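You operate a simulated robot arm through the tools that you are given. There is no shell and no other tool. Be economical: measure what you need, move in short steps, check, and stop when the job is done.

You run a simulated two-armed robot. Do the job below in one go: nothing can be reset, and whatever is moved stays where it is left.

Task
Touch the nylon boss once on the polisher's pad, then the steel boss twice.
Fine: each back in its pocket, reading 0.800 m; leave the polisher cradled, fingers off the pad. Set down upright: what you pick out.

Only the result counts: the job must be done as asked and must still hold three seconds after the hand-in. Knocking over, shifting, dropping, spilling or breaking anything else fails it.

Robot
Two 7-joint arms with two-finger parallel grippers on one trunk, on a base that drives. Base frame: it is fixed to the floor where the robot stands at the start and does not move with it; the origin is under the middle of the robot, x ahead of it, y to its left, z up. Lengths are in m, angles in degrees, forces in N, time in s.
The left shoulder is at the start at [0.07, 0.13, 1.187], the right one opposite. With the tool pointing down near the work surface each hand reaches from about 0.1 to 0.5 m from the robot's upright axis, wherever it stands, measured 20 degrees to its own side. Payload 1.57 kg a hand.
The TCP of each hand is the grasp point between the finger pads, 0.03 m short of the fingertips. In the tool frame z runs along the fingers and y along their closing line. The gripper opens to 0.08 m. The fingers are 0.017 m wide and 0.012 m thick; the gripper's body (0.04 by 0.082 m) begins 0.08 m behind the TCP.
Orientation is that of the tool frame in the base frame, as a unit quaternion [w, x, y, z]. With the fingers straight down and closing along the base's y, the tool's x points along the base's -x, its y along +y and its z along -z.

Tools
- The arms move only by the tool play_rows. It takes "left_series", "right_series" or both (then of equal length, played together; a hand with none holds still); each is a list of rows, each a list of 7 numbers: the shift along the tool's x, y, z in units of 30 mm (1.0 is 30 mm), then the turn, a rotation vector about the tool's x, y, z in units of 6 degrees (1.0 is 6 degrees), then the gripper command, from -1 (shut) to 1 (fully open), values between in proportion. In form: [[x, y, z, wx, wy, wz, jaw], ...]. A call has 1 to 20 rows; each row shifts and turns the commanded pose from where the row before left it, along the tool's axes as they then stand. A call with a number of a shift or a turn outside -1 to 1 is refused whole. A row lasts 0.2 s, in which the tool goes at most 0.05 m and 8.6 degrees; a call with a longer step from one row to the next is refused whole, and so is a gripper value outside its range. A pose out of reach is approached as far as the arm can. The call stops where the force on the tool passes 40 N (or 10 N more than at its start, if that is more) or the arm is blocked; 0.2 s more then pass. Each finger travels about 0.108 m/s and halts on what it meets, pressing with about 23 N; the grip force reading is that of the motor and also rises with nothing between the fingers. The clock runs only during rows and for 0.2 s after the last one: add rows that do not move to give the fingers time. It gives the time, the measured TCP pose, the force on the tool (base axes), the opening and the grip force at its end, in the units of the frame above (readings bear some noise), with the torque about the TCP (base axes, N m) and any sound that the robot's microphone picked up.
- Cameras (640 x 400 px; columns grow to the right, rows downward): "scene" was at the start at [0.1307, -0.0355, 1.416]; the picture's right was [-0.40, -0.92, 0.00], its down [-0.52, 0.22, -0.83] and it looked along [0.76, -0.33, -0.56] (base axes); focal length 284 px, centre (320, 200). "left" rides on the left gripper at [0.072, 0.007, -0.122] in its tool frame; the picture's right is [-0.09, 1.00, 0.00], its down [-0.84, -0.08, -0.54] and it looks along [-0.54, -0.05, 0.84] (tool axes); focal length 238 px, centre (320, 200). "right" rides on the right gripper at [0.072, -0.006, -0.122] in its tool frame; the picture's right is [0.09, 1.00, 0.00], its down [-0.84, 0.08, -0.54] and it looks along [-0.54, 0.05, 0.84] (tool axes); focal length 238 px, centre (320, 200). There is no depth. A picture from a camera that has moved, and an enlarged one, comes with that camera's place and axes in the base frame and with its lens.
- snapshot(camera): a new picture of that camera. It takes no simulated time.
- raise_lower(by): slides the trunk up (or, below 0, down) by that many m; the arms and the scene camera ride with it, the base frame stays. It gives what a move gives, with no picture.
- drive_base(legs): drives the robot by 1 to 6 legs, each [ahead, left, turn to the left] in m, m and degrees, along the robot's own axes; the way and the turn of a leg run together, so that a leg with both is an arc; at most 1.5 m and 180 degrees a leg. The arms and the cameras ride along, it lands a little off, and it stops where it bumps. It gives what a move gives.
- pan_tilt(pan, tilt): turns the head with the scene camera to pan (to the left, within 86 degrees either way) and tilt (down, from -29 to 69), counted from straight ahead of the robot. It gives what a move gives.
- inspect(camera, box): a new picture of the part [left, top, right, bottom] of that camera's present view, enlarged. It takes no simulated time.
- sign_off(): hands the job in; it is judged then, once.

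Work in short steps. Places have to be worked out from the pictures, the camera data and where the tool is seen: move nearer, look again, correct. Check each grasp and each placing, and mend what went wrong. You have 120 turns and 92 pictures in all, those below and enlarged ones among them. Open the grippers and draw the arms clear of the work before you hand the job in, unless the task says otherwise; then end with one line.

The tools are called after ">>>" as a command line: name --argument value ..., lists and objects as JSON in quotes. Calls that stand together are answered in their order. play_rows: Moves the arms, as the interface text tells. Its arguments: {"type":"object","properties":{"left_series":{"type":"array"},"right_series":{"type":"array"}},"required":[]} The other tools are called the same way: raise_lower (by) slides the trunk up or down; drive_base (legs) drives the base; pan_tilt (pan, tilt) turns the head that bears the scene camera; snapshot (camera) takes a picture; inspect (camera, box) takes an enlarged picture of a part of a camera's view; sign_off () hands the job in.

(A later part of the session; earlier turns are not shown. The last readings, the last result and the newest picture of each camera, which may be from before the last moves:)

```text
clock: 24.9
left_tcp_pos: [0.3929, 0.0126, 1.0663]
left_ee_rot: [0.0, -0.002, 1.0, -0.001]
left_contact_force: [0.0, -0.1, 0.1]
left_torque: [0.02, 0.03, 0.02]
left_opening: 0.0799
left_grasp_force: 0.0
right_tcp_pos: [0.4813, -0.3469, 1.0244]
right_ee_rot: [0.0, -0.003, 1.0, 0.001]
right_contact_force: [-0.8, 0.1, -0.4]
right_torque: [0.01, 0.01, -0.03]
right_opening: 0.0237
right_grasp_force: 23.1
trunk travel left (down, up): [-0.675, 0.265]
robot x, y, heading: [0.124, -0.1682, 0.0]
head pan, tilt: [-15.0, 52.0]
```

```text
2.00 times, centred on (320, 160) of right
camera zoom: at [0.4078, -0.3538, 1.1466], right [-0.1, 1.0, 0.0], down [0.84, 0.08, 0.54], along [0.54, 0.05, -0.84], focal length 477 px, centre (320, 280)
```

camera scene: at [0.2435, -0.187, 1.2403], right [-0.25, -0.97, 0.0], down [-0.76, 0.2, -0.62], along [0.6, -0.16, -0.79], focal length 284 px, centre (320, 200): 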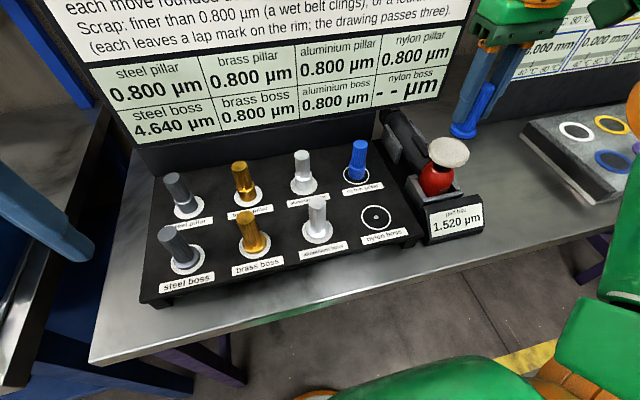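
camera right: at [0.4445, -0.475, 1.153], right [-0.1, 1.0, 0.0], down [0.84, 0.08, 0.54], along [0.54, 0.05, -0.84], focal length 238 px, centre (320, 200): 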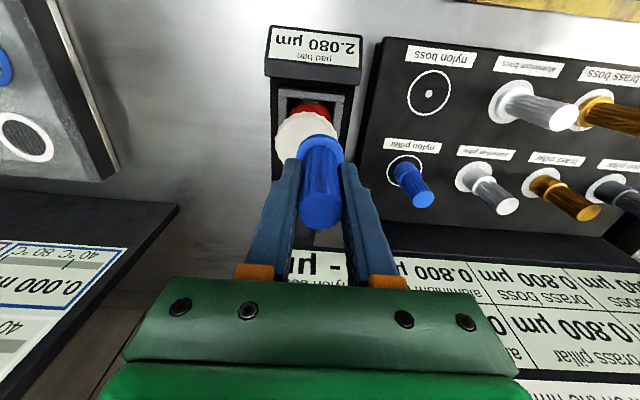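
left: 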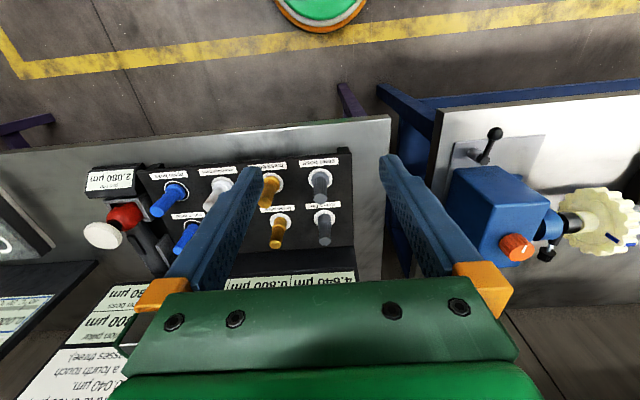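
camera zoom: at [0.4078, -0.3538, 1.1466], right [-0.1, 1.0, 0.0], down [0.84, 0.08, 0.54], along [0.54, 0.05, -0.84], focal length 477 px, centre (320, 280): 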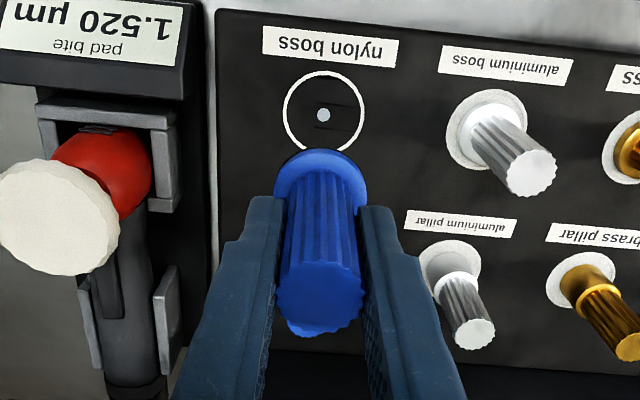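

Over the pocket within ~2 mm. Descend to TCP ≈0.906, just above seating.

>>> play_rows --right_series '[[0.05, 0.04, 0.9, 0, 0, 0, -1], [0, 0, 0.9, 0, 0, 0, -1], [0, 0, 0.9, 0, 0, 0, -1], [0, 0, 0.8, 0, 0, 0, -1], [0, 0, 0.4, 0, 0, 0, -1], [0, 0, 0, 0, 0, 0, -1]]'

>>> inspect --camera "right" --box '[240, 100, 400, 250]'

>>> inspect --camera "scene" --box '[310, 120, 470, 270]'

```text
clock: 26.2
left_tcp_pos: [0.3919, 0.0135, 1.0657]
left_ee_rot: [0.0, -0.002, 1.0, 0.0]
left_contact_force: [0.3, -0.2, -0.5]
left_torque: [-0.02, 0.01, -0.04]
left_opening: 0.08
left_grasp_force: 0.1
right_tcp_pos: [0.478, -0.3463, 0.9078]
right_ee_rot: [0.0, -0.002, 1.0, 0.001]
right_contact_force: [0.6, -1.4, 2.9]
right_torque: [0.11, 0.06, 0.04]
right_opening: 0.0233
right_grasp_force: 23.3
trunk travel left (down, up): [-0.675, 0.265]
robot x, y, heading: [0.1208, -0.1686, 0.2]
head pan, tilt: [-15.0, 52.0]
```

```text
2.67 times, centred on (320, 175) of right
camera zoom: at [0.4048, -0.3533, 1.0302], right [-0.1, 1.0, 0.0], down [0.84, 0.08, 0.54], along [0.54, 0.05, -0.84], focal length 636 px, centre (320, 267)
```

zoom: 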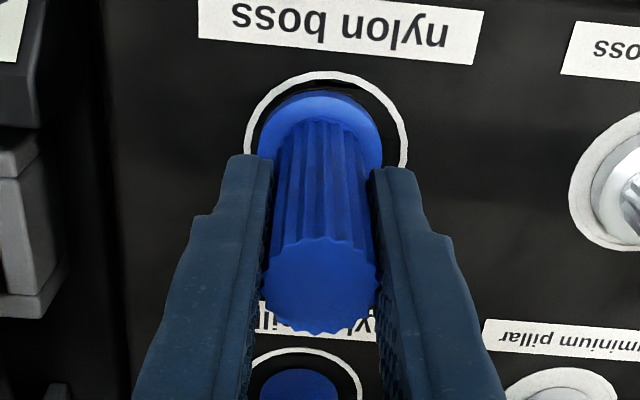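

```text
2.67 times, centred on (390, 195) of scene
camera zoom: at [0.2425, -0.1867, 1.2405], right [-0.25, -0.97, 0.0], down [-0.76, 0.2, -0.62], along [0.6, -0.16, -0.79], focal length 759 px, centre (133, 213)
```

zoom: 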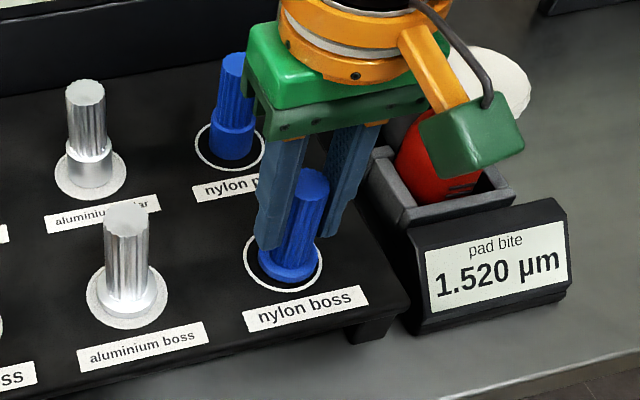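

It touched the pocket rim ~10 mm high, sitting ~3 mm toward the robot and ~2 mm in −y. I'll lift 5 mm, shift, and come down again gently.

>>> play_rows --right_series '[[0, 0, -0.17, 0, 0, 0, -1], [-0.1, 0.06, 0, 0, 0, 0, -1], [0, 0, 0, 0, 0, 0, -1]]'

>>> play_rows --right_series '[[0, 0, 0.15, 0, 0, 0, -1], [0, 0, 0.1, 0, 0, 0, -1], [0, 0, 0, 0, 0, 0, -1]]'

```text
clock: 27.1
left_tcp_pos: [0.3921, 0.0116, 1.0657]
left_ee_rot: [0.0, -0.002, 1.0, 0.0]
left_contact_force: [0.2, -0.1, 0.2]
left_torque: [-0.02, -0.01, -0.04]
left_opening: 0.08
left_grasp_force: 0.0
right_tcp_pos: [0.4818, -0.3444, 0.9136]
right_ee_rot: [0.0, -0.003, 1.0, 0.001]
right_contact_force: [0.3, 0.3, -0.7]
right_torque: [-0.01, 0.0, 0.02]
right_opening: 0.0236
right_grasp_force: 23.2
trunk travel left (down, up): [-0.675, 0.265]
robot x, y, heading: [0.121, -0.1644, 0.5]
head pan, tilt: [-15.0, 52.0]
```

```text
clock: 27.9
left_tcp_pos: [0.3909, 0.013, 1.0661]
left_ee_rot: [0.001, -0.002, 1.0, 0.0]
left_contact_force: [-0.1, -0.1, 1.2]
left_torque: [0.02, 0.02, -0.02]
left_opening: 0.0798
left_grasp_force: 0.0
right_tcp_pos: [0.4807, -0.3429, 0.9083]
right_ee_rot: [0.002, -0.003, 1.0, 0.0]
right_contact_force: [3.3, -2.0, 17.1]
right_torque: [-0.13, -0.05, 0.11]
right_opening: 0.0231
right_grasp_force: 22.8
trunk travel left (down, up): [-0.675, 0.265]
robot x, y, heading: [0.1167, -0.1624, 0.4]
head pan, tilt: [-15.0, 52.0]
```

Still resisting at 0.908. I'll look closely before pushing more.

>>> inspect --camera "right" --box '[260, 110, 380, 230]'

>>> inspect --camera "scene" --box '[340, 160, 420, 250]'

```text
3.33 times, centred on (320, 170) of right
camera zoom: at [0.4072, -0.3503, 1.0299], right [-0.1, 1.0, 0.0], down [0.83, 0.08, 0.54], along [0.54, 0.05, -0.84], focal length 794 px, centre (320, 300)
```

zoom: 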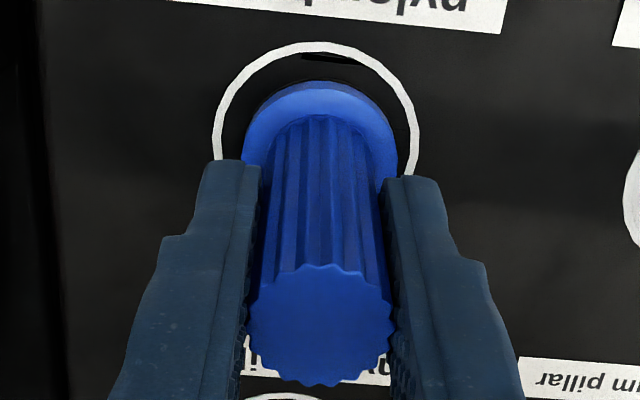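

```text
4.44 times, centred on (380, 205) of scene
camera zoom: at [0.2414, -0.1859, 1.2408], right [-0.25, -0.97, 0.0], down [-0.76, 0.2, -0.62], along [0.6, -0.16, -0.79], focal length 1264 px, centre (53, 178)
```

zoom: 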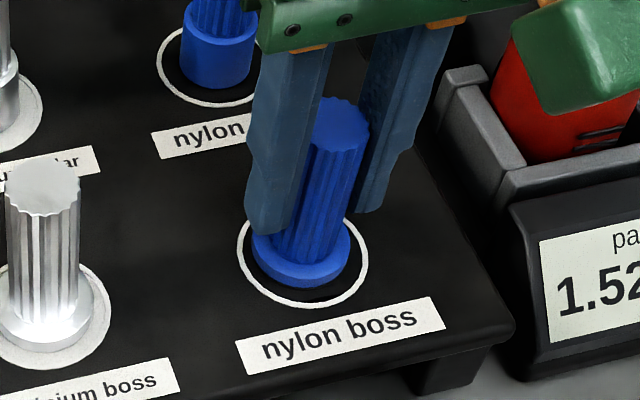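

The flange sits centred in the ring with the same margins as originally, so it's likely seated. I'll relax the push by 2 mm and view the whole scene for the board's reading.

>>> play_rows --right_series '[[0, 0, -0.1, 0, 0, 0, -1], [0, 0, 0, 0, 0, 0, -1]]'

>>> snapshot --camera "scene"

```text
clock: 28.4
left_tcp_pos: [0.3919, 0.0117, 1.0671]
left_ee_rot: [0.0, -0.002, 1.0, 0.0]
left_contact_force: [-0.2, 0.2, 0.1]
left_torque: [-0.02, 0.0, -0.02]
left_opening: 0.0802
left_grasp_force: 0.1
right_tcp_pos: [0.4809, -0.3434, 0.9088]
right_ee_rot: [0.0, -0.003, 1.0, 0.001]
right_contact_force: [0.3, -0.7, -0.7]
right_torque: [0.0, 0.01, 0.02]
right_opening: 0.023
right_grasp_force: 22.8
trunk travel left (down, up): [-0.675, 0.265]
robot x, y, heading: [0.119, -0.1664, 0.3]
head pan, tilt: [-15.0, 52.0]
```

```text
50 pictures are left
camera scene: at [0.2427, -0.1867, 1.2403], right [-0.25, -0.97, 0.0], down [-0.76, 0.2, -0.62], along [0.6, -0.16, -0.79], focal length 284 px, centre (320, 200)
```

scene: 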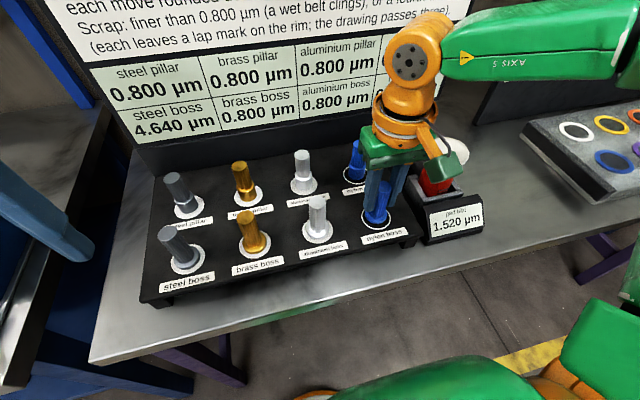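

Contact force is nil and the base is at surface level. Open the fingers gradually, then check it stands.

>>> play_rows --right_series '[[0, 0, 0, 0, 0, 0, -0.35], [0, 0, 0, 0, 0, 0, -0.2], [0, 0, 0, 0, 0, 0, 0.1], [0, 0, 0, 0, 0, 0, 0.3], [0, 0, 0, 0, 0, 0, 0.3]]'

>>> inspect --camera "right" --box '[240, 100, 400, 250]'

>>> inspect --camera "scene" --box '[340, 160, 420, 250]'

```text
clock: 29.6
left_tcp_pos: [0.3924, 0.012, 1.0653]
left_ee_rot: [0.0, -0.003, 1.0, 0.0]
left_contact_force: [-0.7, -0.8, -0.3]
left_torque: [0.0, -0.02, -0.01]
left_opening: 0.0799
left_grasp_force: 0.0
right_tcp_pos: [0.4815, -0.3437, 0.9105]
right_ee_rot: [0.0, -0.003, 1.0, 0.0]
right_contact_force: [-0.7, -0.7, -0.5]
right_torque: [0.0, 0.0, 0.02]
right_opening: 0.0523
right_grasp_force: 0.2
trunk travel left (down, up): [-0.675, 0.265]
robot x, y, heading: [0.1201, -0.1666, 0.2]
head pan, tilt: [-15.0, 52.0]
```

```text
2.67 times, centred on (320, 175) of right
camera zoom: at [0.4087, -0.3509, 1.0319], right [-0.1, 1.0, 0.0], down [0.84, 0.08, 0.54], along [0.54, 0.05, -0.84], focal length 636 px, centre (320, 267)
```

zoom: 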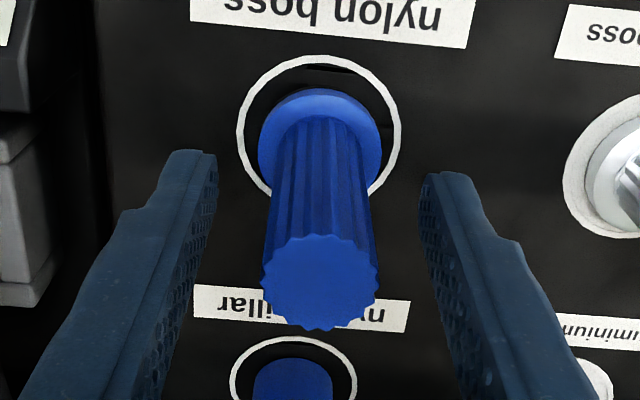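

```text
4.44 times, centred on (380, 205) of scene
camera zoom: at [0.243, -0.1866, 1.2404], right [-0.25, -0.97, 0.0], down [-0.76, 0.2, -0.62], along [0.6, -0.16, -0.79], focal length 1264 px, centre (53, 178)
```

zoom: 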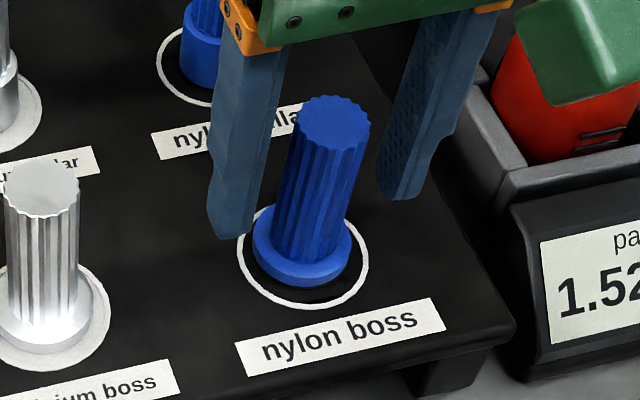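

It stands upright. Raise the hand clear and check the board's reading for nylon boss.

>>> play_rows --right_series '[[0, 0, -0.6, 0, 0, 0, 0.3], [0, 0, -0.9, 0, 0, 0, 0.3], [0, 0, -0.9, 0, 0, 0, 0.3], [0, 0, -0.9, 0, 0, 0, 0.3], [0.9, 0, -0.5, 0, 0, 0, 0.3], [0.9, 0, 0, 0, 0, 0, 0.3], [0.9, 0, 0, 0, 0, 0, 0.3]]'

>>> pan_tilt --pan -15 --tilt 45

>>> snapshot --camera "scene"

```text
clock: 31.2
left_tcp_pos: [0.3926, 0.013, 1.0661]
left_ee_rot: [0.001, -0.003, 1.0, 0.0]
left_contact_force: [0.3, 0.1, 0.6]
left_torque: [0.0, 0.04, -0.01]
left_opening: 0.08
left_grasp_force: 0.0
right_tcp_pos: [0.4018, -0.3447, 1.0245]
right_ee_rot: [0.001, -0.002, 1.0, 0.001]
right_contact_force: [-0.1, 0.2, -0.3]
right_torque: [-0.02, -0.01, 0.01]
right_opening: 0.0522
right_grasp_force: 0.1
trunk travel left (down, up): [-0.675, 0.265]
robot x, y, heading: [0.1209, -0.1656, 0.4]
head pan, tilt: [-15.0, 52.0]
```

```text
clock: 31.9
left_tcp_pos: [0.3914, 0.0113, 1.066]
left_ee_rot: [0.0, -0.003, 1.0, 0.0]
left_contact_force: [0.8, -0.7, 0.1]
left_torque: [-0.01, -0.02, 0.02]
left_opening: 0.08
left_grasp_force: 0.1
right_tcp_pos: [0.4026, -0.3458, 1.0229]
right_ee_rot: [0.001, -0.002, 1.0, 0.001]
right_contact_force: [0.4, -0.2, -0.2]
right_torque: [-0.01, 0.04, -0.02]
right_opening: 0.0522
right_grasp_force: 0.1
trunk travel left (down, up): [-0.675, 0.265]
robot x, y, heading: [0.1189, -0.1665, 0.3]
head pan, tilt: [-15.0, 45.0]
```

```text
47 pictures are left
camera scene: at [0.2489, -0.1882, 1.25], right [-0.25, -0.97, 0.0], down [-0.68, 0.18, -0.71], along [0.68, -0.18, -0.71], focal length 284 px, centre (320, 200)
```

scene: 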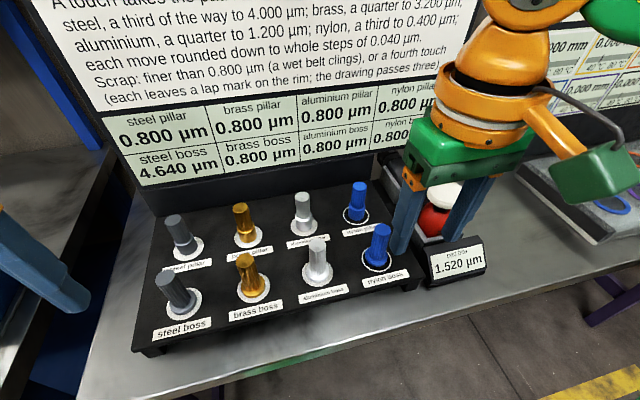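

>>> inspect --camera "scene" --box '[280, 170, 440, 300]'

>>> inspect --camera "scene" --box '[130, 200, 290, 340]'

```text
3.08 times, centred on (360, 235) of scene
camera zoom: at [0.2489, -0.1882, 1.25], right [-0.25, -0.97, 0.0], down [-0.68, 0.18, -0.71], along [0.68, -0.18, -0.71], focal length 875 px, centre (197, 92)
```

zoom: 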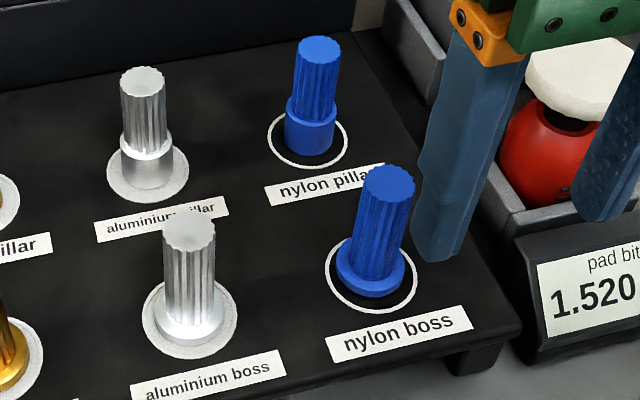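

```text
2.86 times, centred on (210, 270) of scene
camera zoom: at [0.2489, -0.1882, 1.25], right [-0.25, -0.97, 0.0], down [-0.68, 0.18, -0.71], along [0.68, -0.18, -0.71], focal length 813 px, centre (634, 0)
```

zoom: 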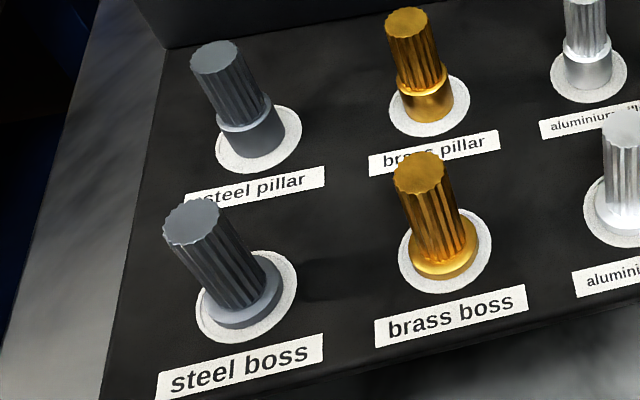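

Nylon boss is seated, reads 0.800. Steel boss estimated at (0.480,-0.047). I'll pull the left arm back out of the way and move the right hand over to it.

>>> play_rows --left_series '[[0.3, 0.3, -0.9, 0, 0, 0, 1], [0.6, 0.5, -0.9, 0, 0, 0, 1], [0.6, 0.5, -0.8, 0, 0, 0, 1], [0.6, 0.6, -0.6, 0, 0, 0, 1], [0.6, 0.6, 0, 0, 0, 0, 1], [0.6, 0.6, 0, 0, 0, 0, 1], [0.6, 0.6, 0, 0, 0, 0, 1], [0, 0, 0, 0, 0, 0, 1]]'

>>> play_rows --right_series '[[0, 0.9, -0.5, 0, 0, 0, 0.3], [0, 0.9, -0.5, 0, 0, 0, 0.3], [0, 0.9, 0, 0, 0, 0, 0.3], [0, 0.9, 0, 0, 0, 0, 0.3], [0, 0.9, 0, 0, 0, 0, 0.3], [0, 0.9, 0, 0, 0, 0, 0.3], [0, 0.9, 0, 0, 0, 0, 0.3], [0, 0.9, 0, 0, 0, 0, 0.3], [-0.4, 0.9, 0, 0, 0, 0, 0.3], [-0.7, 0.9, 0, 0, 0, 0, 0.3], [-0.8, 0.9, 0, 0, 0, 0, 0.3], [-0.7, 0, 0.2, 0, 0, 0, 0.3], [0, 0, 0, 0, 0, 0, 0.3]]'

>>> snapshot --camera "right"

>>> snapshot --camera "scene"

```text
clock: 33.7
left_tcp_pos: [0.3459, 0.0513, 1.0699]
left_ee_rot: [-0.001, -0.002, 1.0, 0.001]
left_contact_force: [0.1, -0.3, -0.4]
left_torque: [0.01, 0.01, 0.01]
left_opening: 0.0803
left_grasp_force: 0.2
left hand out of reach, approached as far as the arm can: row 2, 3, 4, 5, 6, 7
right_tcp_pos: [0.4023, -0.3446, 1.0236]
right_ee_rot: [0.0, -0.002, 1.0, 0.0]
right_contact_force: [-0.4, -0.2, -0.7]
right_torque: [-0.01, 0.01, -0.01]
right_opening: 0.0519
right_grasp_force: 0.1
trunk travel left (down, up): [-0.675, 0.265]
robot x, y, heading: [0.1179, -0.1674, 0.4]
head pan, tilt: [-15.0, 45.0]
```

```text
clock: 36.5
left_tcp_pos: [0.3451, 0.0515, 1.0694]
left_ee_rot: [-0.002, -0.002, 1.0, 0.0]
left_contact_force: [-0.4, -0.2, -0.3]
left_torque: [0.0, -0.01, 0.01]
left_opening: 0.0801
left_grasp_force: 0.0
right_tcp_pos: [0.429, -0.2853, 1.0311]
right_ee_rot: [0.0, -0.003, 1.0, 0.001]
right_contact_force: [-0.4, 0.0, 0.2]
right_torque: [-0.06, 0.02, 0.01]
right_opening: 0.0519
right_grasp_force: 0.0
right hand out of reach, approached as far as the arm can: row 3, 4, 5, 6, 7, 8, 9, 10, 11, 12
trunk travel left (down, up): [-0.675, 0.265]
robot x, y, heading: [0.1207, -0.1639, 0.1]
head pan, tilt: [-15.0, 45.0]
```

```text
44 pictures are left
camera right: at [0.3568, -0.2923, 1.153], right [-0.1, 1.0, 0.0], down [0.84, 0.08, 0.54], along [0.54, 0.05, -0.84], focal length 238 px, centre (320, 200)
```

right: 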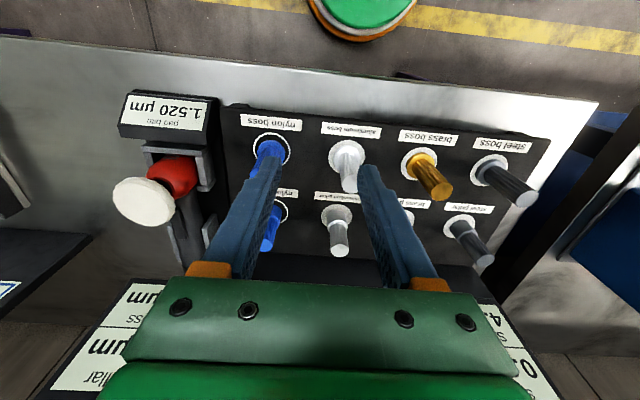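

```text
43 pictures are left
camera scene: at [0.2488, -0.188, 1.25], right [-0.25, -0.97, 0.0], down [-0.68, 0.18, -0.71], along [0.68, -0.18, -0.71], focal length 284 px, centre (320, 200)
```

scene: 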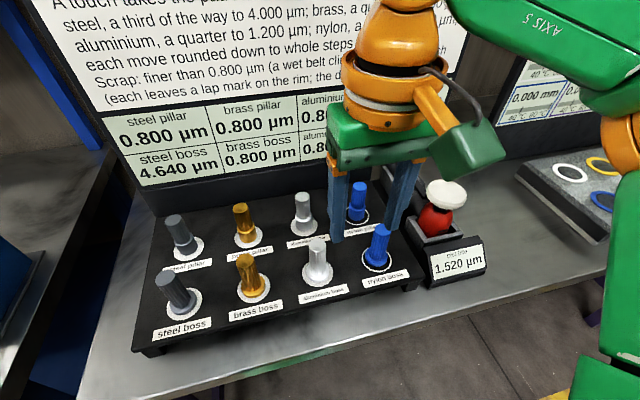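

The arm can't fold that way at this trunk height. Better to move the base: raise the trunk 0.15, then drive 0.29 to the left so the steel boss lies where the nylon one did relative to the robot.

>>> raise_lower --by 0.15

>>> play_rows --right_series '[[-0.3, -0.5, 0, 0, 0, 0, 0.3], [-0.4, -0.5, 0, 0, 0, 0, 0.3], [-0.4, -0.5, 0, 0, 0, 0, 0.3], [-0.4, -0.5, 0, 0, 0, 0, 0.3], [0, 0, 0, 0, 0, 0, 0.3]]' --left_series '[[0.6, 0.2, 0, 0, 0, 0, 1], [0.6, 0.2, 0, 0, 0, 0, 1], [0.6, 0, 0, 0, 0, 0, 1], [0.6, 0, 0, 0, 0, 0, 1], [0, 0, 0, 0, 0, 0, 1]]'

>>> drive_base --legs '[[0, 0.29, 0]]'

>>> snapshot --camera "scene"

```text
clock: 38.3
left_tcp_pos: [0.3467, 0.0511, 1.2199]
left_ee_rot: [0.0, -0.003, 1.0, 0.0]
left_contact_force: [0.3, 0.3, 0.2]
left_torque: [-0.01, 0.01, -0.01]
left_opening: 0.0799
left_grasp_force: 0.0
right_tcp_pos: [0.4299, -0.2846, 1.18]
right_ee_rot: [0.0, -0.003, 1.0, 0.001]
right_contact_force: [-0.1, -0.2, -0.9]
right_torque: [-0.02, -0.03, -0.01]
right_opening: 0.052
right_grasp_force: 0.1
trunk travel left (down, up): [-0.825, 0.115]
robot x, y, heading: [0.1217, -0.1699, 0.2]
head pan, tilt: [-15.0, 45.0]
```

```text
clock: 39.5
left_tcp_pos: [0.2869, 0.0382, 1.1992]
left_ee_rot: [-0.001, -0.003, 1.0, 0.0]
left_contact_force: [0.3, 1.1, 0.2]
left_torque: [0.02, 0.0, -0.02]
left_opening: 0.0798
left_grasp_force: 0.0
left hand out of reach, approached as far as the arm can: row 1, 2, 3, 4
right_tcp_pos: [0.475, -0.3444, 1.1812]
right_ee_rot: [-0.001, -0.002, 1.0, 0.001]
right_contact_force: [0.0, -0.2, -0.5]
right_torque: [-0.04, -0.01, 0.02]
right_opening: 0.0519
right_grasp_force: 0.1
trunk travel left (down, up): [-0.825, 0.115]
robot x, y, heading: [0.1179, -0.1658, 0.1]
head pan, tilt: [-15.0, 45.0]
```

```text
clock: 41.5
left_tcp_pos: [0.2846, 0.324, 1.2004]
left_ee_rot: [-0.001, -0.003, 1.0, 0.001]
left_contact_force: [0.0, -0.5, -0.1]
left_torque: [0.03, -0.04, -0.01]
left_opening: 0.0798
left_grasp_force: 0.0
right_tcp_pos: [0.4723, -0.0581, 1.1804]
right_ee_rot: [0.0, -0.002, 1.0, 0.002]
right_contact_force: [0.4, 0.0, -0.4]
right_torque: [0.04, -0.02, 0.01]
right_opening: 0.0519
right_grasp_force: 0.1
trunk travel left (down, up): [-0.825, 0.115]
robot x, y, heading: [0.1158, 0.1185, 0.4]
head pan, tilt: [-15.0, 45.0]
```

```text
42 pictures are left
camera scene: at [0.2473, 0.0983, 1.3999], right [-0.25, -0.97, 0.0], down [-0.68, 0.18, -0.71], along [0.68, -0.18, -0.71], focal length 284 px, centre (320, 200)
```

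scene: 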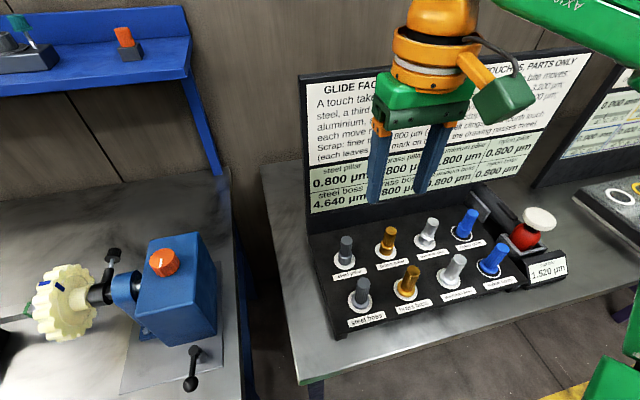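

Clear of the lathe bench. Lower the trunk back 0.15 and view the steel boss from the hand.

>>> raise_lower --by -0.15

>>> snapshot --camera "right"

>>> snapshot --camera "scene"

```text
clock: 43.2
left_tcp_pos: [0.2847, 0.327, 1.0491]
left_ee_rot: [-0.001, -0.002, 1.0, 0.0]
left_contact_force: [-0.3, 0.1, -0.2]
left_torque: [0.01, 0.0, 0.01]
left_opening: 0.0799
left_grasp_force: 0.0
right_tcp_pos: [0.4715, -0.0563, 1.0313]
right_ee_rot: [0.0, -0.004, 1.0, 0.0]
right_contact_force: [0.3, -0.2, -0.5]
right_torque: [0.02, 0.01, 0.01]
right_opening: 0.052
right_grasp_force: 0.1
trunk travel left (down, up): [-0.675, 0.265]
robot x, y, heading: [0.1189, 0.1218, 0.6]
head pan, tilt: [-15.0, 45.0]
```

```text
41 pictures are left
camera right: at [0.4001, -0.0629, 1.1531], right [-0.1, 1.0, 0.0], down [0.84, 0.08, 0.54], along [0.54, 0.05, -0.84], focal length 238 px, centre (320, 200)
```

right: 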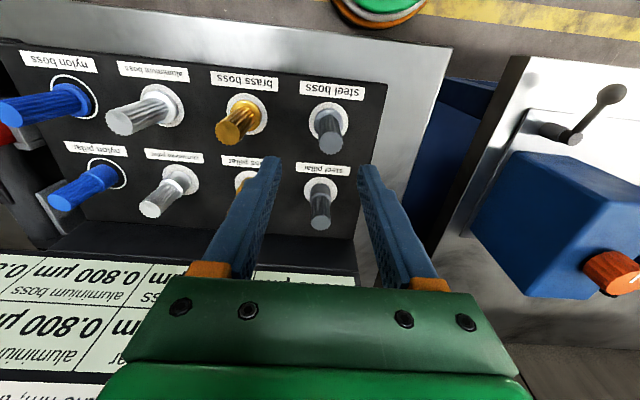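

```text
40 pictures are left
camera scene: at [0.2472, 0.1011, 1.25], right [-0.25, -0.97, 0.0], down [-0.68, 0.18, -0.71], along [0.68, -0.18, -0.71], focal length 284 px, centre (320, 200)
```

scene: 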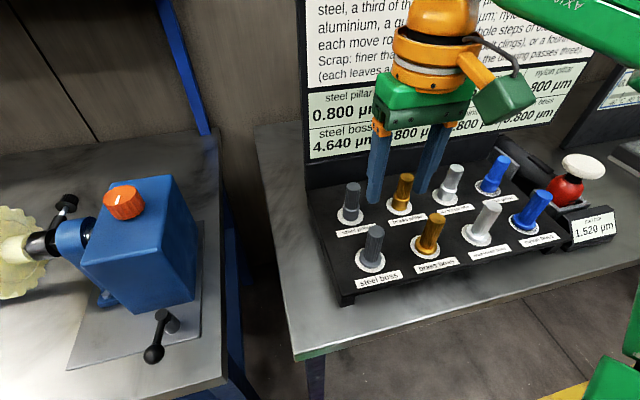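

Steel boss ≈ (0.478,-0.045). Move over and lower to ~0.968, then zoom in.

>>> play_rows --right_series '[[-0.2, 0.37, 0.5, 0, 0, 0, 0.3], [0, 0, 0.8, 0, 0, 0, 0.3], [0, 0, 0.8, 0, 0, 0, 0.3], [0, 0, 0, 0, 0, 0, 0.3]]'

>>> inspect --camera "right" --box '[240, 90, 400, 210]'

>>> inspect --camera "scene" --box '[320, 150, 450, 290]'

```text
clock: 44.2
left_tcp_pos: [0.2849, 0.3269, 1.0504]
left_ee_rot: [0.0, -0.002, 1.0, 0.001]
left_contact_force: [0.0, -0.7, 0.5]
left_torque: [-0.03, -0.04, 0.03]
left_opening: 0.0803
left_grasp_force: 0.0
right_tcp_pos: [0.4787, -0.0453, 0.9687]
right_ee_rot: [0.0, -0.003, 1.0, 0.0]
right_contact_force: [0.4, 0.4, 0.5]
right_torque: [0.0, -0.02, 0.05]
right_opening: 0.0519
right_grasp_force: 0.1
trunk travel left (down, up): [-0.675, 0.265]
robot x, y, heading: [0.1199, 0.1234, 0.2]
head pan, tilt: [-15.0, 45.0]
```

```text
3.33 times, centred on (320, 150) of right
camera zoom: at [0.406, -0.0518, 1.0903], right [-0.1, 1.0, 0.0], down [0.84, 0.08, 0.54], along [0.54, 0.05, -0.84], focal length 794 px, centre (320, 367)
```

zoom: 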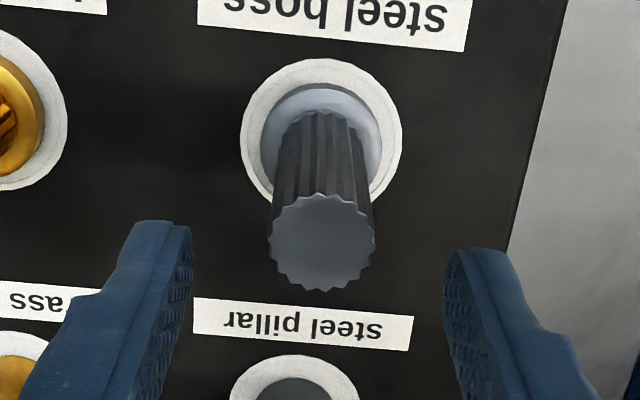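

```text
2.86 times, centred on (385, 220) of scene
camera zoom: at [0.2472, 0.1015, 1.25], right [-0.25, -0.97, 0.0], down [-0.68, 0.18, -0.71], along [0.68, -0.18, -0.71], focal length 813 px, centre (134, 143)
```

zoom: 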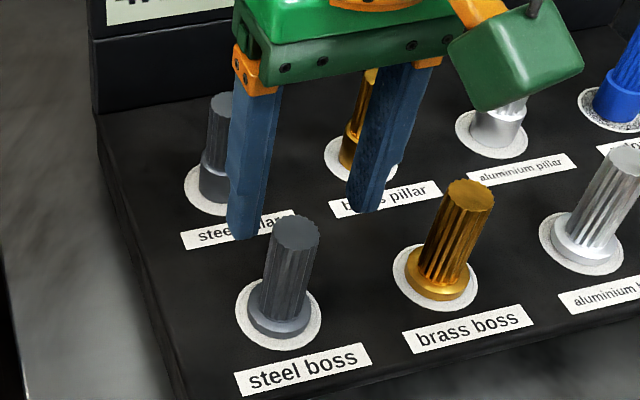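

Hand is within ~2 mm of the boss centre. Descend to TCP ≈0.902 and check force.

>>> play_rows --right_series '[[-0.05, 0.03, 0.5, 0, 0, 0, 0.3], [0, 0, 0.6, 0, 0, 0, 0.3], [0, 0, 0.6, 0, 0, 0, 0.3], [0, 0, 0.5, 0, 0, 0, 0.3], [0, 0, 0, 0, 0, 0, 0.3]]'

>>> inspect --camera "right" --box '[240, 110, 400, 260]'

>>> inspect --camera "scene" --box '[320, 180, 430, 290]'

```text
clock: 45.4
left_tcp_pos: [0.285, 0.328, 1.0493]
left_ee_rot: [-0.001, -0.002, 1.0, -0.001]
left_contact_force: [-0.1, 0.2, 0.1]
left_torque: [0.0, 0.02, 0.01]
left_opening: 0.0802
left_grasp_force: 0.1
right_tcp_pos: [0.4796, -0.0421, 0.9015]
right_ee_rot: [0.0, -0.003, 1.0, 0.001]
right_contact_force: [0.3, 0.6, -0.4]
right_torque: [0.0, -0.02, 0.01]
right_opening: 0.052
right_grasp_force: 0.1
trunk travel left (down, up): [-0.675, 0.265]
robot x, y, heading: [0.1231, 0.1208, 0.3]
head pan, tilt: [-15.0, 45.0]
```

```text
2.67 times, centred on (320, 185) of right
camera zoom: at [0.4076, -0.05, 1.0246], right [-0.1, 1.0, 0.0], down [0.84, 0.08, 0.54], along [0.54, 0.05, -0.84], focal length 636 px, centre (320, 240)
```

zoom: 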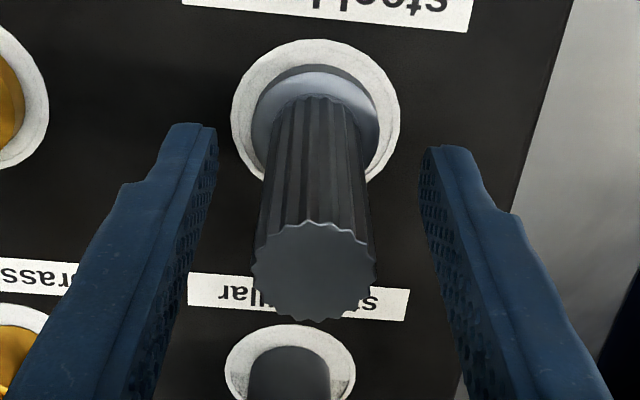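

```text
3.64 times, centred on (375, 235) of scene
camera zoom: at [0.2471, 0.1012, 1.25], right [-0.25, -0.97, 0.0], down [-0.68, 0.18, -0.71], along [0.68, -0.18, -0.71], focal length 1034 px, centre (120, 73)
```

zoom: 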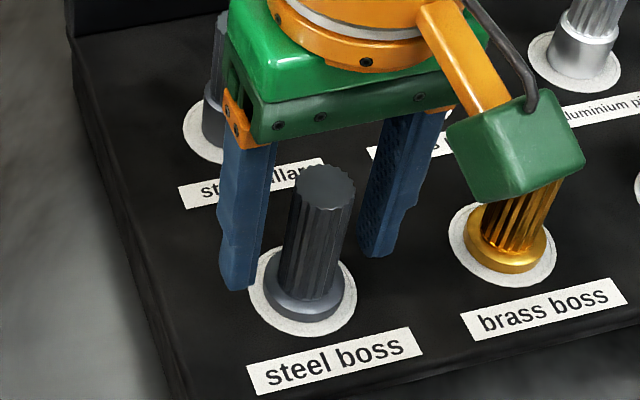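

Straddling cleanly; nudge −1.5 mm in y and close.

>>> play_rows --right_series '[[0, -0.05, 0, 0, 0, 0, 0.1], [0, 0, 0, 0, 0, 0, -0.2], [0, 0, 0, 0, 0, 0, -0.7], [0, 0, 0, 0, 0, 0, -1], [0, 0, 0, 0, 0, 0, -1], [0, 0, 0, 0, 0, 0, -1]]'

>>> inspect --camera "right" --box '[240, 110, 400, 260]'

```text
clock: 46.8
left_tcp_pos: [0.2855, 0.3273, 1.0508]
left_ee_rot: [-0.002, -0.002, 1.0, 0.0]
left_contact_force: [0.6, 0.0, 0.8]
left_torque: [0.01, 0.01, -0.01]
left_opening: 0.0801
left_grasp_force: 0.0
right_tcp_pos: [0.4802, -0.0446, 0.9018]
right_ee_rot: [0.0, -0.003, 1.0, 0.001]
right_contact_force: [0.0, 0.5, 0.3]
right_torque: [-0.16, 0.03, 0.02]
right_opening: 0.0245
right_grasp_force: 22.6
trunk travel left (down, up): [-0.675, 0.265]
robot x, y, heading: [0.121, 0.1201, 0.2]
head pan, tilt: [-15.0, 45.0]
```

```text
2.67 times, centred on (320, 185) of right
camera zoom: at [0.4075, -0.0519, 1.0245], right [-0.1, 1.0, 0.0], down [0.84, 0.08, 0.54], along [0.54, 0.05, -0.84], focal length 636 px, centre (320, 240)
```

zoom: 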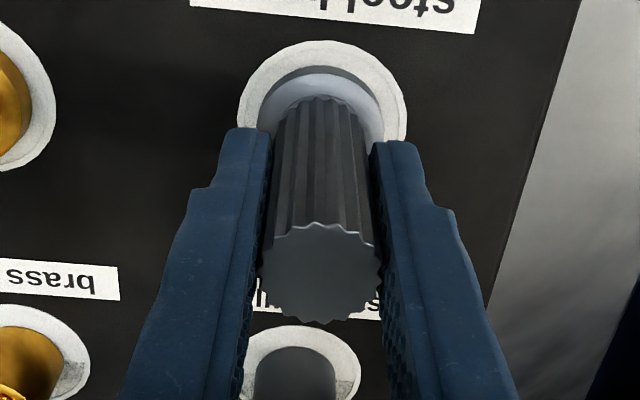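

Gripped (24.5 mm). Lift slowly 0.12 m and check for slip.

>>> play_rows --right_series '[[0, 0, -0.15, 0, 0, 0, -1], [0, 0, -0.3, 0, 0, 0, -1], [0, 0, -0.6, 0, 0, 0, -1], [0, 0, -0.8, 0, 0, 0, -1], [0, 0, -0.8, 0, 0, 0, -1], [0, 0, -0.8, 0, 0, 0, -1], [0, 0, -0.6, 0, 0, 0, -1], [0, 0, 0, 0, 0, 0, -1]]'

>>> inspect --camera "right" --box '[240, 80, 400, 260]'

>>> snapshot --camera "scene"

```text
clock: 48.6
left_tcp_pos: [0.2875, 0.3266, 1.0497]
left_ee_rot: [-0.002, -0.003, 1.0, 0.0]
left_contact_force: [0.8, 0.3, -0.2]
left_torque: [0.01, 0.01, -0.03]
left_opening: 0.0801
left_grasp_force: 0.1
right_tcp_pos: [0.4803, -0.0455, 1.0236]
right_ee_rot: [-0.001, -0.002, 1.0, 0.0]
right_contact_force: [0.4, -0.5, -2.8]
right_torque: [-0.04, 0.04, -0.02]
right_opening: 0.0244
right_grasp_force: 23.5
trunk travel left (down, up): [-0.675, 0.265]
robot x, y, heading: [0.119, 0.1245, 0.4]
head pan, tilt: [-15.0, 45.0]
```

```text
2.22 times, centred on (320, 170) of right
camera zoom: at [0.408, -0.0529, 1.1455], right [-0.1, 1.0, 0.0], down [0.84, 0.08, 0.54], along [0.54, 0.05, -0.84], focal length 530 px, centre (320, 267)
```

zoom: 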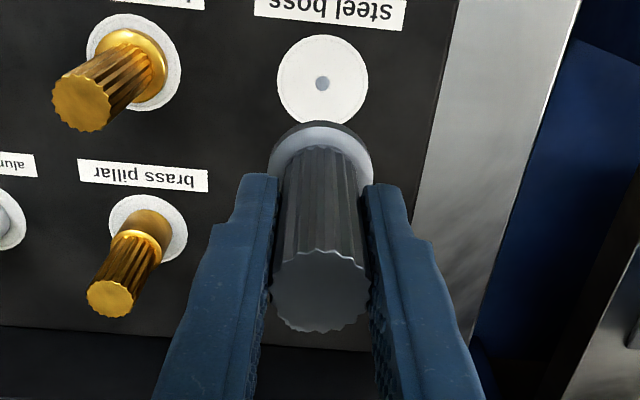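

```text
33 pictures are left
camera scene: at [0.2479, 0.1008, 1.2499], right [-0.25, -0.97, 0.0], down [-0.68, 0.18, -0.71], along [0.68, -0.18, -0.71], focal length 284 px, centre (320, 200)
```

scene: 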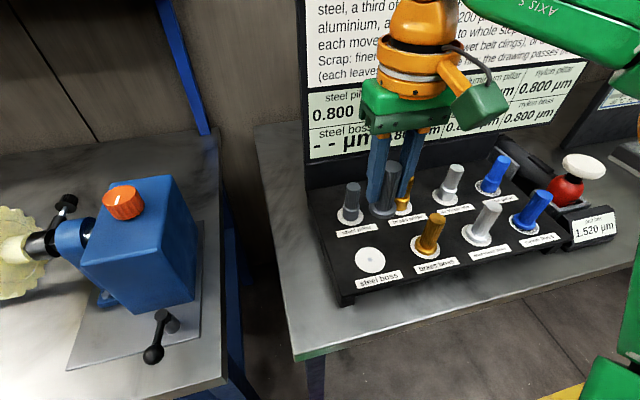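

Steel is lifted, no slip evident; its dot sits at (0.480,-0.0455) under the hand. Raise the trunk 6 cm and drive right 0.36 m toward the polisher.

>>> raise_lower --by 0.06

>>> drive_base --legs '[[0, -0.36, 0]]'

>>> snapshot --camera "right"

```text
clock: 49.6
left_tcp_pos: [0.2864, 0.3278, 1.1093]
left_ee_rot: [-0.002, -0.002, 1.0, 0.0]
left_contact_force: [0.9, 0.2, 0.1]
left_torque: [0.0, -0.03, -0.04]
left_opening: 0.08
left_grasp_force: 0.1
right_tcp_pos: [0.4805, -0.0457, 1.0829]
right_ee_rot: [0.0, -0.003, 1.0, 0.001]
right_contact_force: [0.1, -0.2, -4.4]
right_torque: [-0.02, -0.02, -0.02]
right_opening: 0.0245
right_grasp_force: 23.1
trunk travel left (down, up): [-0.735, 0.205]
robot x, y, heading: [0.12, 0.1209, 0.2]
head pan, tilt: [-15.0, 45.0]
```

```text
clock: 51.9
left_tcp_pos: [0.2861, -0.0282, 1.1095]
left_ee_rot: [-0.002, -0.002, 1.0, 0.0]
left_contact_force: [0.3, 0.4, 0.4]
left_torque: [0.01, 0.01, -0.01]
left_opening: 0.0802
left_grasp_force: 0.0
right_tcp_pos: [0.4822, -0.4016, 1.0835]
right_ee_rot: [0.0, -0.001, 1.0, 0.0]
right_contact_force: [1.1, 1.0, -3.7]
right_torque: [0.02, 0.03, 0.01]
right_opening: 0.0244
right_grasp_force: 22.8
trunk travel left (down, up): [-0.735, 0.205]
robot x, y, heading: [0.1181, -0.2362, 0.3]
head pan, tilt: [-15.0, 45.0]
```

```text
32 pictures are left
camera right: at [0.4092, -0.4082, 1.2055], right [-0.1, 1.0, 0.0], down [0.84, 0.08, 0.54], along [0.54, 0.05, -0.84], focal length 238 px, centre (320, 200)
```

right: 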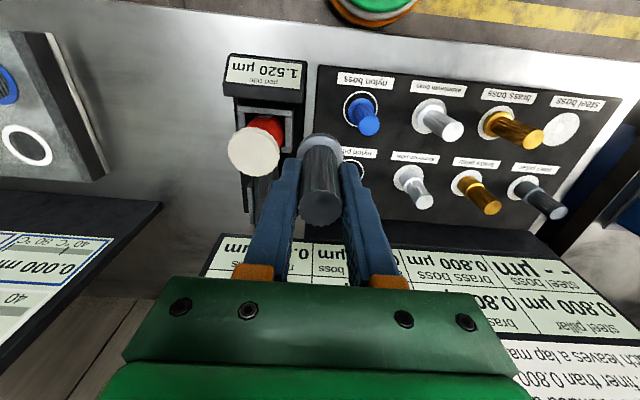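

Move over the pad centre (0.525,-0.480) and lower to z≈1.02.

>>> play_rows --right_series '[[-0.4, -0.7, 0, 0, 0, 0, -1], [-0.4, -0.7, 0.2, 0, 0, 0, -1], [-0.4, -0.7, 0.5, 0, 0, 0, -1], [-0.23, -0.5, 0.7, 0, 0, 0, -1], [0, 0, 0.7, 0, 0, 0, -1], [0, 0, 0, 0, 0, 0, -1]]'

>>> inspect --camera "right" --box '[220, 20, 420, 240]'

>>> snapshot --camera "scene"

```text
clock: 53.3
left_tcp_pos: [0.2884, -0.0296, 1.1102]
left_ee_rot: [0.0, -0.002, 1.0, 0.0]
left_contact_force: [-0.2, -0.9, -0.4]
left_torque: [0.0, -0.01, 0.01]
left_opening: 0.0802
left_grasp_force: 0.0
right_tcp_pos: [0.5249, -0.4817, 1.0202]
right_ee_rot: [0.0, -0.001, 1.0, 0.001]
right_contact_force: [0.0, -0.2, -2.6]
right_torque: [-0.02, 0.01, 0.01]
right_opening: 0.0244
right_grasp_force: 23.5
trunk travel left (down, up): [-0.735, 0.205]
robot x, y, heading: [0.1171, -0.2387, 0.2]
head pan, tilt: [-15.0, 45.0]
```

```text
1.82 times, centred on (320, 130) of right
camera zoom: at [0.4522, -0.4882, 1.1425], right [-0.09, 1.0, 0.0], down [0.84, 0.08, 0.54], along [0.54, 0.05, -0.84], focal length 433 px, centre (320, 327)
```

zoom: 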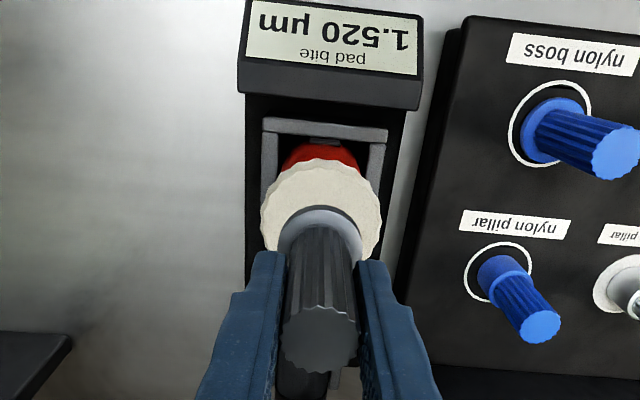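

```text
30 pictures are left
camera scene: at [0.2494, -0.2558, 1.3099], right [-0.26, -0.97, 0.0], down [-0.68, 0.18, -0.71], along [0.68, -0.18, -0.71], focal length 284 px, centre (320, 200)
```

scene: 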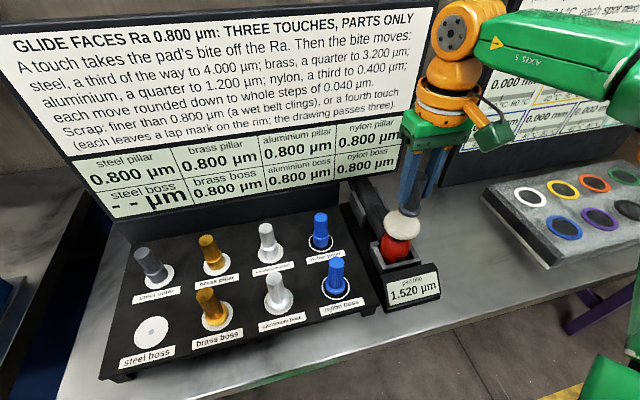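

Aligned on the pad. Lower to ~0.985 (still above contact).

>>> play_rows --right_series '[[0, 0.03, 0.5, 0, 0, 0, -1], [0, 0, 0.4, 0, 0, 0, -1], [0, 0, 0.25, 0, 0, 0, -1], [0, 0, 0, 0, 0, 0, -1]]'

>>> inspect --camera "scene" --box '[350, 160, 460, 310]'

```text
clock: 54.3
left_tcp_pos: [0.2874, -0.0285, 1.1105]
left_ee_rot: [-0.003, -0.002, 1.0, -0.001]
left_contact_force: [-0.1, -0.3, 0.0]
left_torque: [0.0, 0.0, 0.01]
left_opening: 0.08
left_grasp_force: 0.0
right_tcp_pos: [0.5246, -0.4804, 0.9866]
right_ee_rot: [0.0, -0.001, 1.0, 0.001]
right_contact_force: [0.1, 0.6, -2.4]
right_torque: [-0.02, -0.02, -0.05]
right_opening: 0.0246
right_grasp_force: 23.1
trunk travel left (down, up): [-0.735, 0.205]
robot x, y, heading: [0.1237, -0.2335, 0.2]
head pan, tilt: [-15.0, 45.0]
```

```text
2.67 times, centred on (405, 235) of scene
camera zoom: at [0.2496, -0.2559, 1.3099], right [-0.26, -0.97, 0.0], down [-0.68, 0.18, -0.71], along [0.68, -0.18, -0.71], focal length 759 px, centre (93, 107)
```

zoom: 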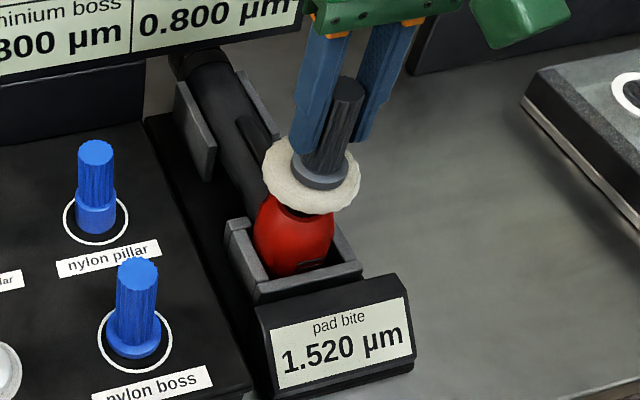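

No contact yet, well centred. Lower 6 mm.

>>> play_rows --right_series '[[0, 0, 0.1, 0, 0, 0, -1], [0, 0, 0.1, 0, 0, 0, -1]]'

```text
clock: 54.9
left_tcp_pos: [0.2863, -0.0295, 1.1115]
left_ee_rot: [0.0, -0.002, 1.0, 0.0]
left_contact_force: [0.1, 0.6, -0.2]
left_torque: [0.03, -0.02, 0.03]
left_opening: 0.08
left_grasp_force: 0.0
right_tcp_pos: [0.5227, -0.4802, 0.9809]
right_ee_rot: [0.002, -0.001, 1.0, -0.001]
right_contact_force: [2.6, -4.5, 15.9]
right_torque: [-0.45, -0.03, 0.01]
right_opening: 0.0246
right_grasp_force: 22.5
trunk travel left (down, up): [-0.735, 0.205]
robot x, y, heading: [0.122, -0.2351, 0.4]
head pan, tilt: [-15.0, 45.0]
```

Contact (≈18 N net). Lift 27 mm straight and read the display.

>>> play_rows --right_series '[[0, 0, -0.9, 0, 0, 0, -1], [0, 0, 0, 0, 0, 0, -1], [0, 0, 0, 0, 0, 0, -1]]'

>>> inspect --camera "scene" --box '[350, 160, 460, 310]'

```text
clock: 55.7
left_tcp_pos: [0.288, -0.0291, 1.1099]
left_ee_rot: [-0.002, -0.002, 1.0, -0.001]
left_contact_force: [-0.9, -1.0, -0.5]
left_torque: [0.01, 0.03, 0.01]
left_opening: 0.08
left_grasp_force: 0.1
right_tcp_pos: [0.5248, -0.4803, 1.0064]
right_ee_rot: [-0.002, -0.001, 1.0, 0.001]
right_contact_force: [-0.7, -0.4, -3.5]
right_torque: [-0.02, 0.01, 0.01]
right_opening: 0.0244
right_grasp_force: 23.3
trunk travel left (down, up): [-0.735, 0.205]
robot x, y, heading: [0.1222, -0.2369, 0.1]
head pan, tilt: [-15.0, 45.0]
```

```text
2.67 times, centred on (405, 235) of scene
camera zoom: at [0.25, -0.2561, 1.3098], right [-0.26, -0.97, 0.0], down [-0.68, 0.18, -0.71], along [0.68, -0.18, -0.71], focal length 759 px, centre (93, 107)
```

zoom: 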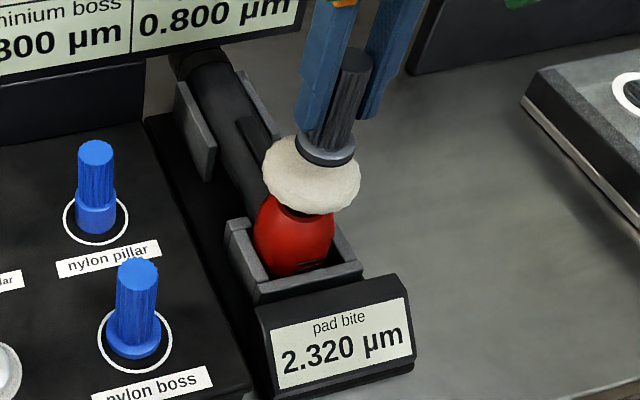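

Bite 2.320 as predicted; one touch registered. Second touch: same descent.

>>> play_rows --right_series '[[0, 0, 0.4, 0, 0, 0, -1], [0, 0, 0.3, 0, 0, 0, -1], [0, 0, 0.1, 0, 0, 0, -1], [0, 0, 0.1, 0, 0, 0, -1]]'

```text
clock: 56.7
left_tcp_pos: [0.2859, -0.0295, 1.1107]
left_ee_rot: [-0.001, -0.002, 1.0, 0.0]
left_contact_force: [-0.4, 0.9, -0.3]
left_torque: [-0.03, -0.01, -0.04]
left_opening: 0.0801
left_grasp_force: 0.0
right_tcp_pos: [0.5244, -0.4796, 0.9812]
right_ee_rot: [0.001, -0.001, 1.0, 0.0]
right_contact_force: [4.1, -3.6, 15.3]
right_torque: [0.1, -0.15, -0.01]
right_opening: 0.0245
right_grasp_force: 22.9
trunk travel left (down, up): [-0.735, 0.205]
robot x, y, heading: [0.1214, -0.2362, 0.3]
head pan, tilt: [-15.0, 45.0]
```

Contact made; lift clear and read the display.

>>> play_rows --right_series '[[0, 0, -0.9, 0, 0, 0, -1], [0, 0, -0.9, 0, 0, 0, -1], [0, 0, -0.6, 0, 0, 0, -1], [0, 0, 0, 0, 0, 0, -1]]'

>>> snapshot --camera "scene"

```text
clock: 57.7
left_tcp_pos: [0.2893, -0.0298, 1.1096]
left_ee_rot: [-0.002, -0.001, 1.0, 0.0]
left_contact_force: [0.0, 0.2, -0.2]
left_torque: [0.0, -0.02, -0.01]
left_opening: 0.0801
left_grasp_force: 0.0
right_tcp_pos: [0.5259, -0.4803, 1.0512]
right_ee_rot: [-0.001, -0.002, 1.0, 0.001]
right_contact_force: [0.2, -0.5, -3.4]
right_torque: [-0.04, 0.04, 0.02]
right_opening: 0.0244
right_grasp_force: 22.9
trunk travel left (down, up): [-0.735, 0.205]
robot x, y, heading: [0.1209, -0.235, 0.2]
head pan, tilt: [-15.0, 45.0]
```

```text
27 pictures are left
camera scene: at [0.2498, -0.2561, 1.3099], right [-0.26, -0.97, 0.0], down [-0.68, 0.18, -0.71], along [0.68, -0.18, -0.71], focal length 284 px, centre (320, 200)
```

scene: 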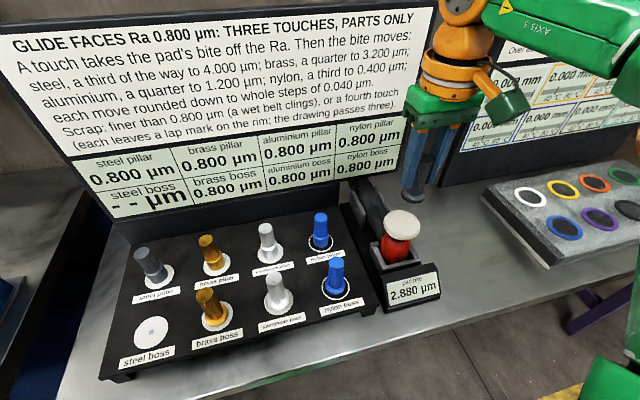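

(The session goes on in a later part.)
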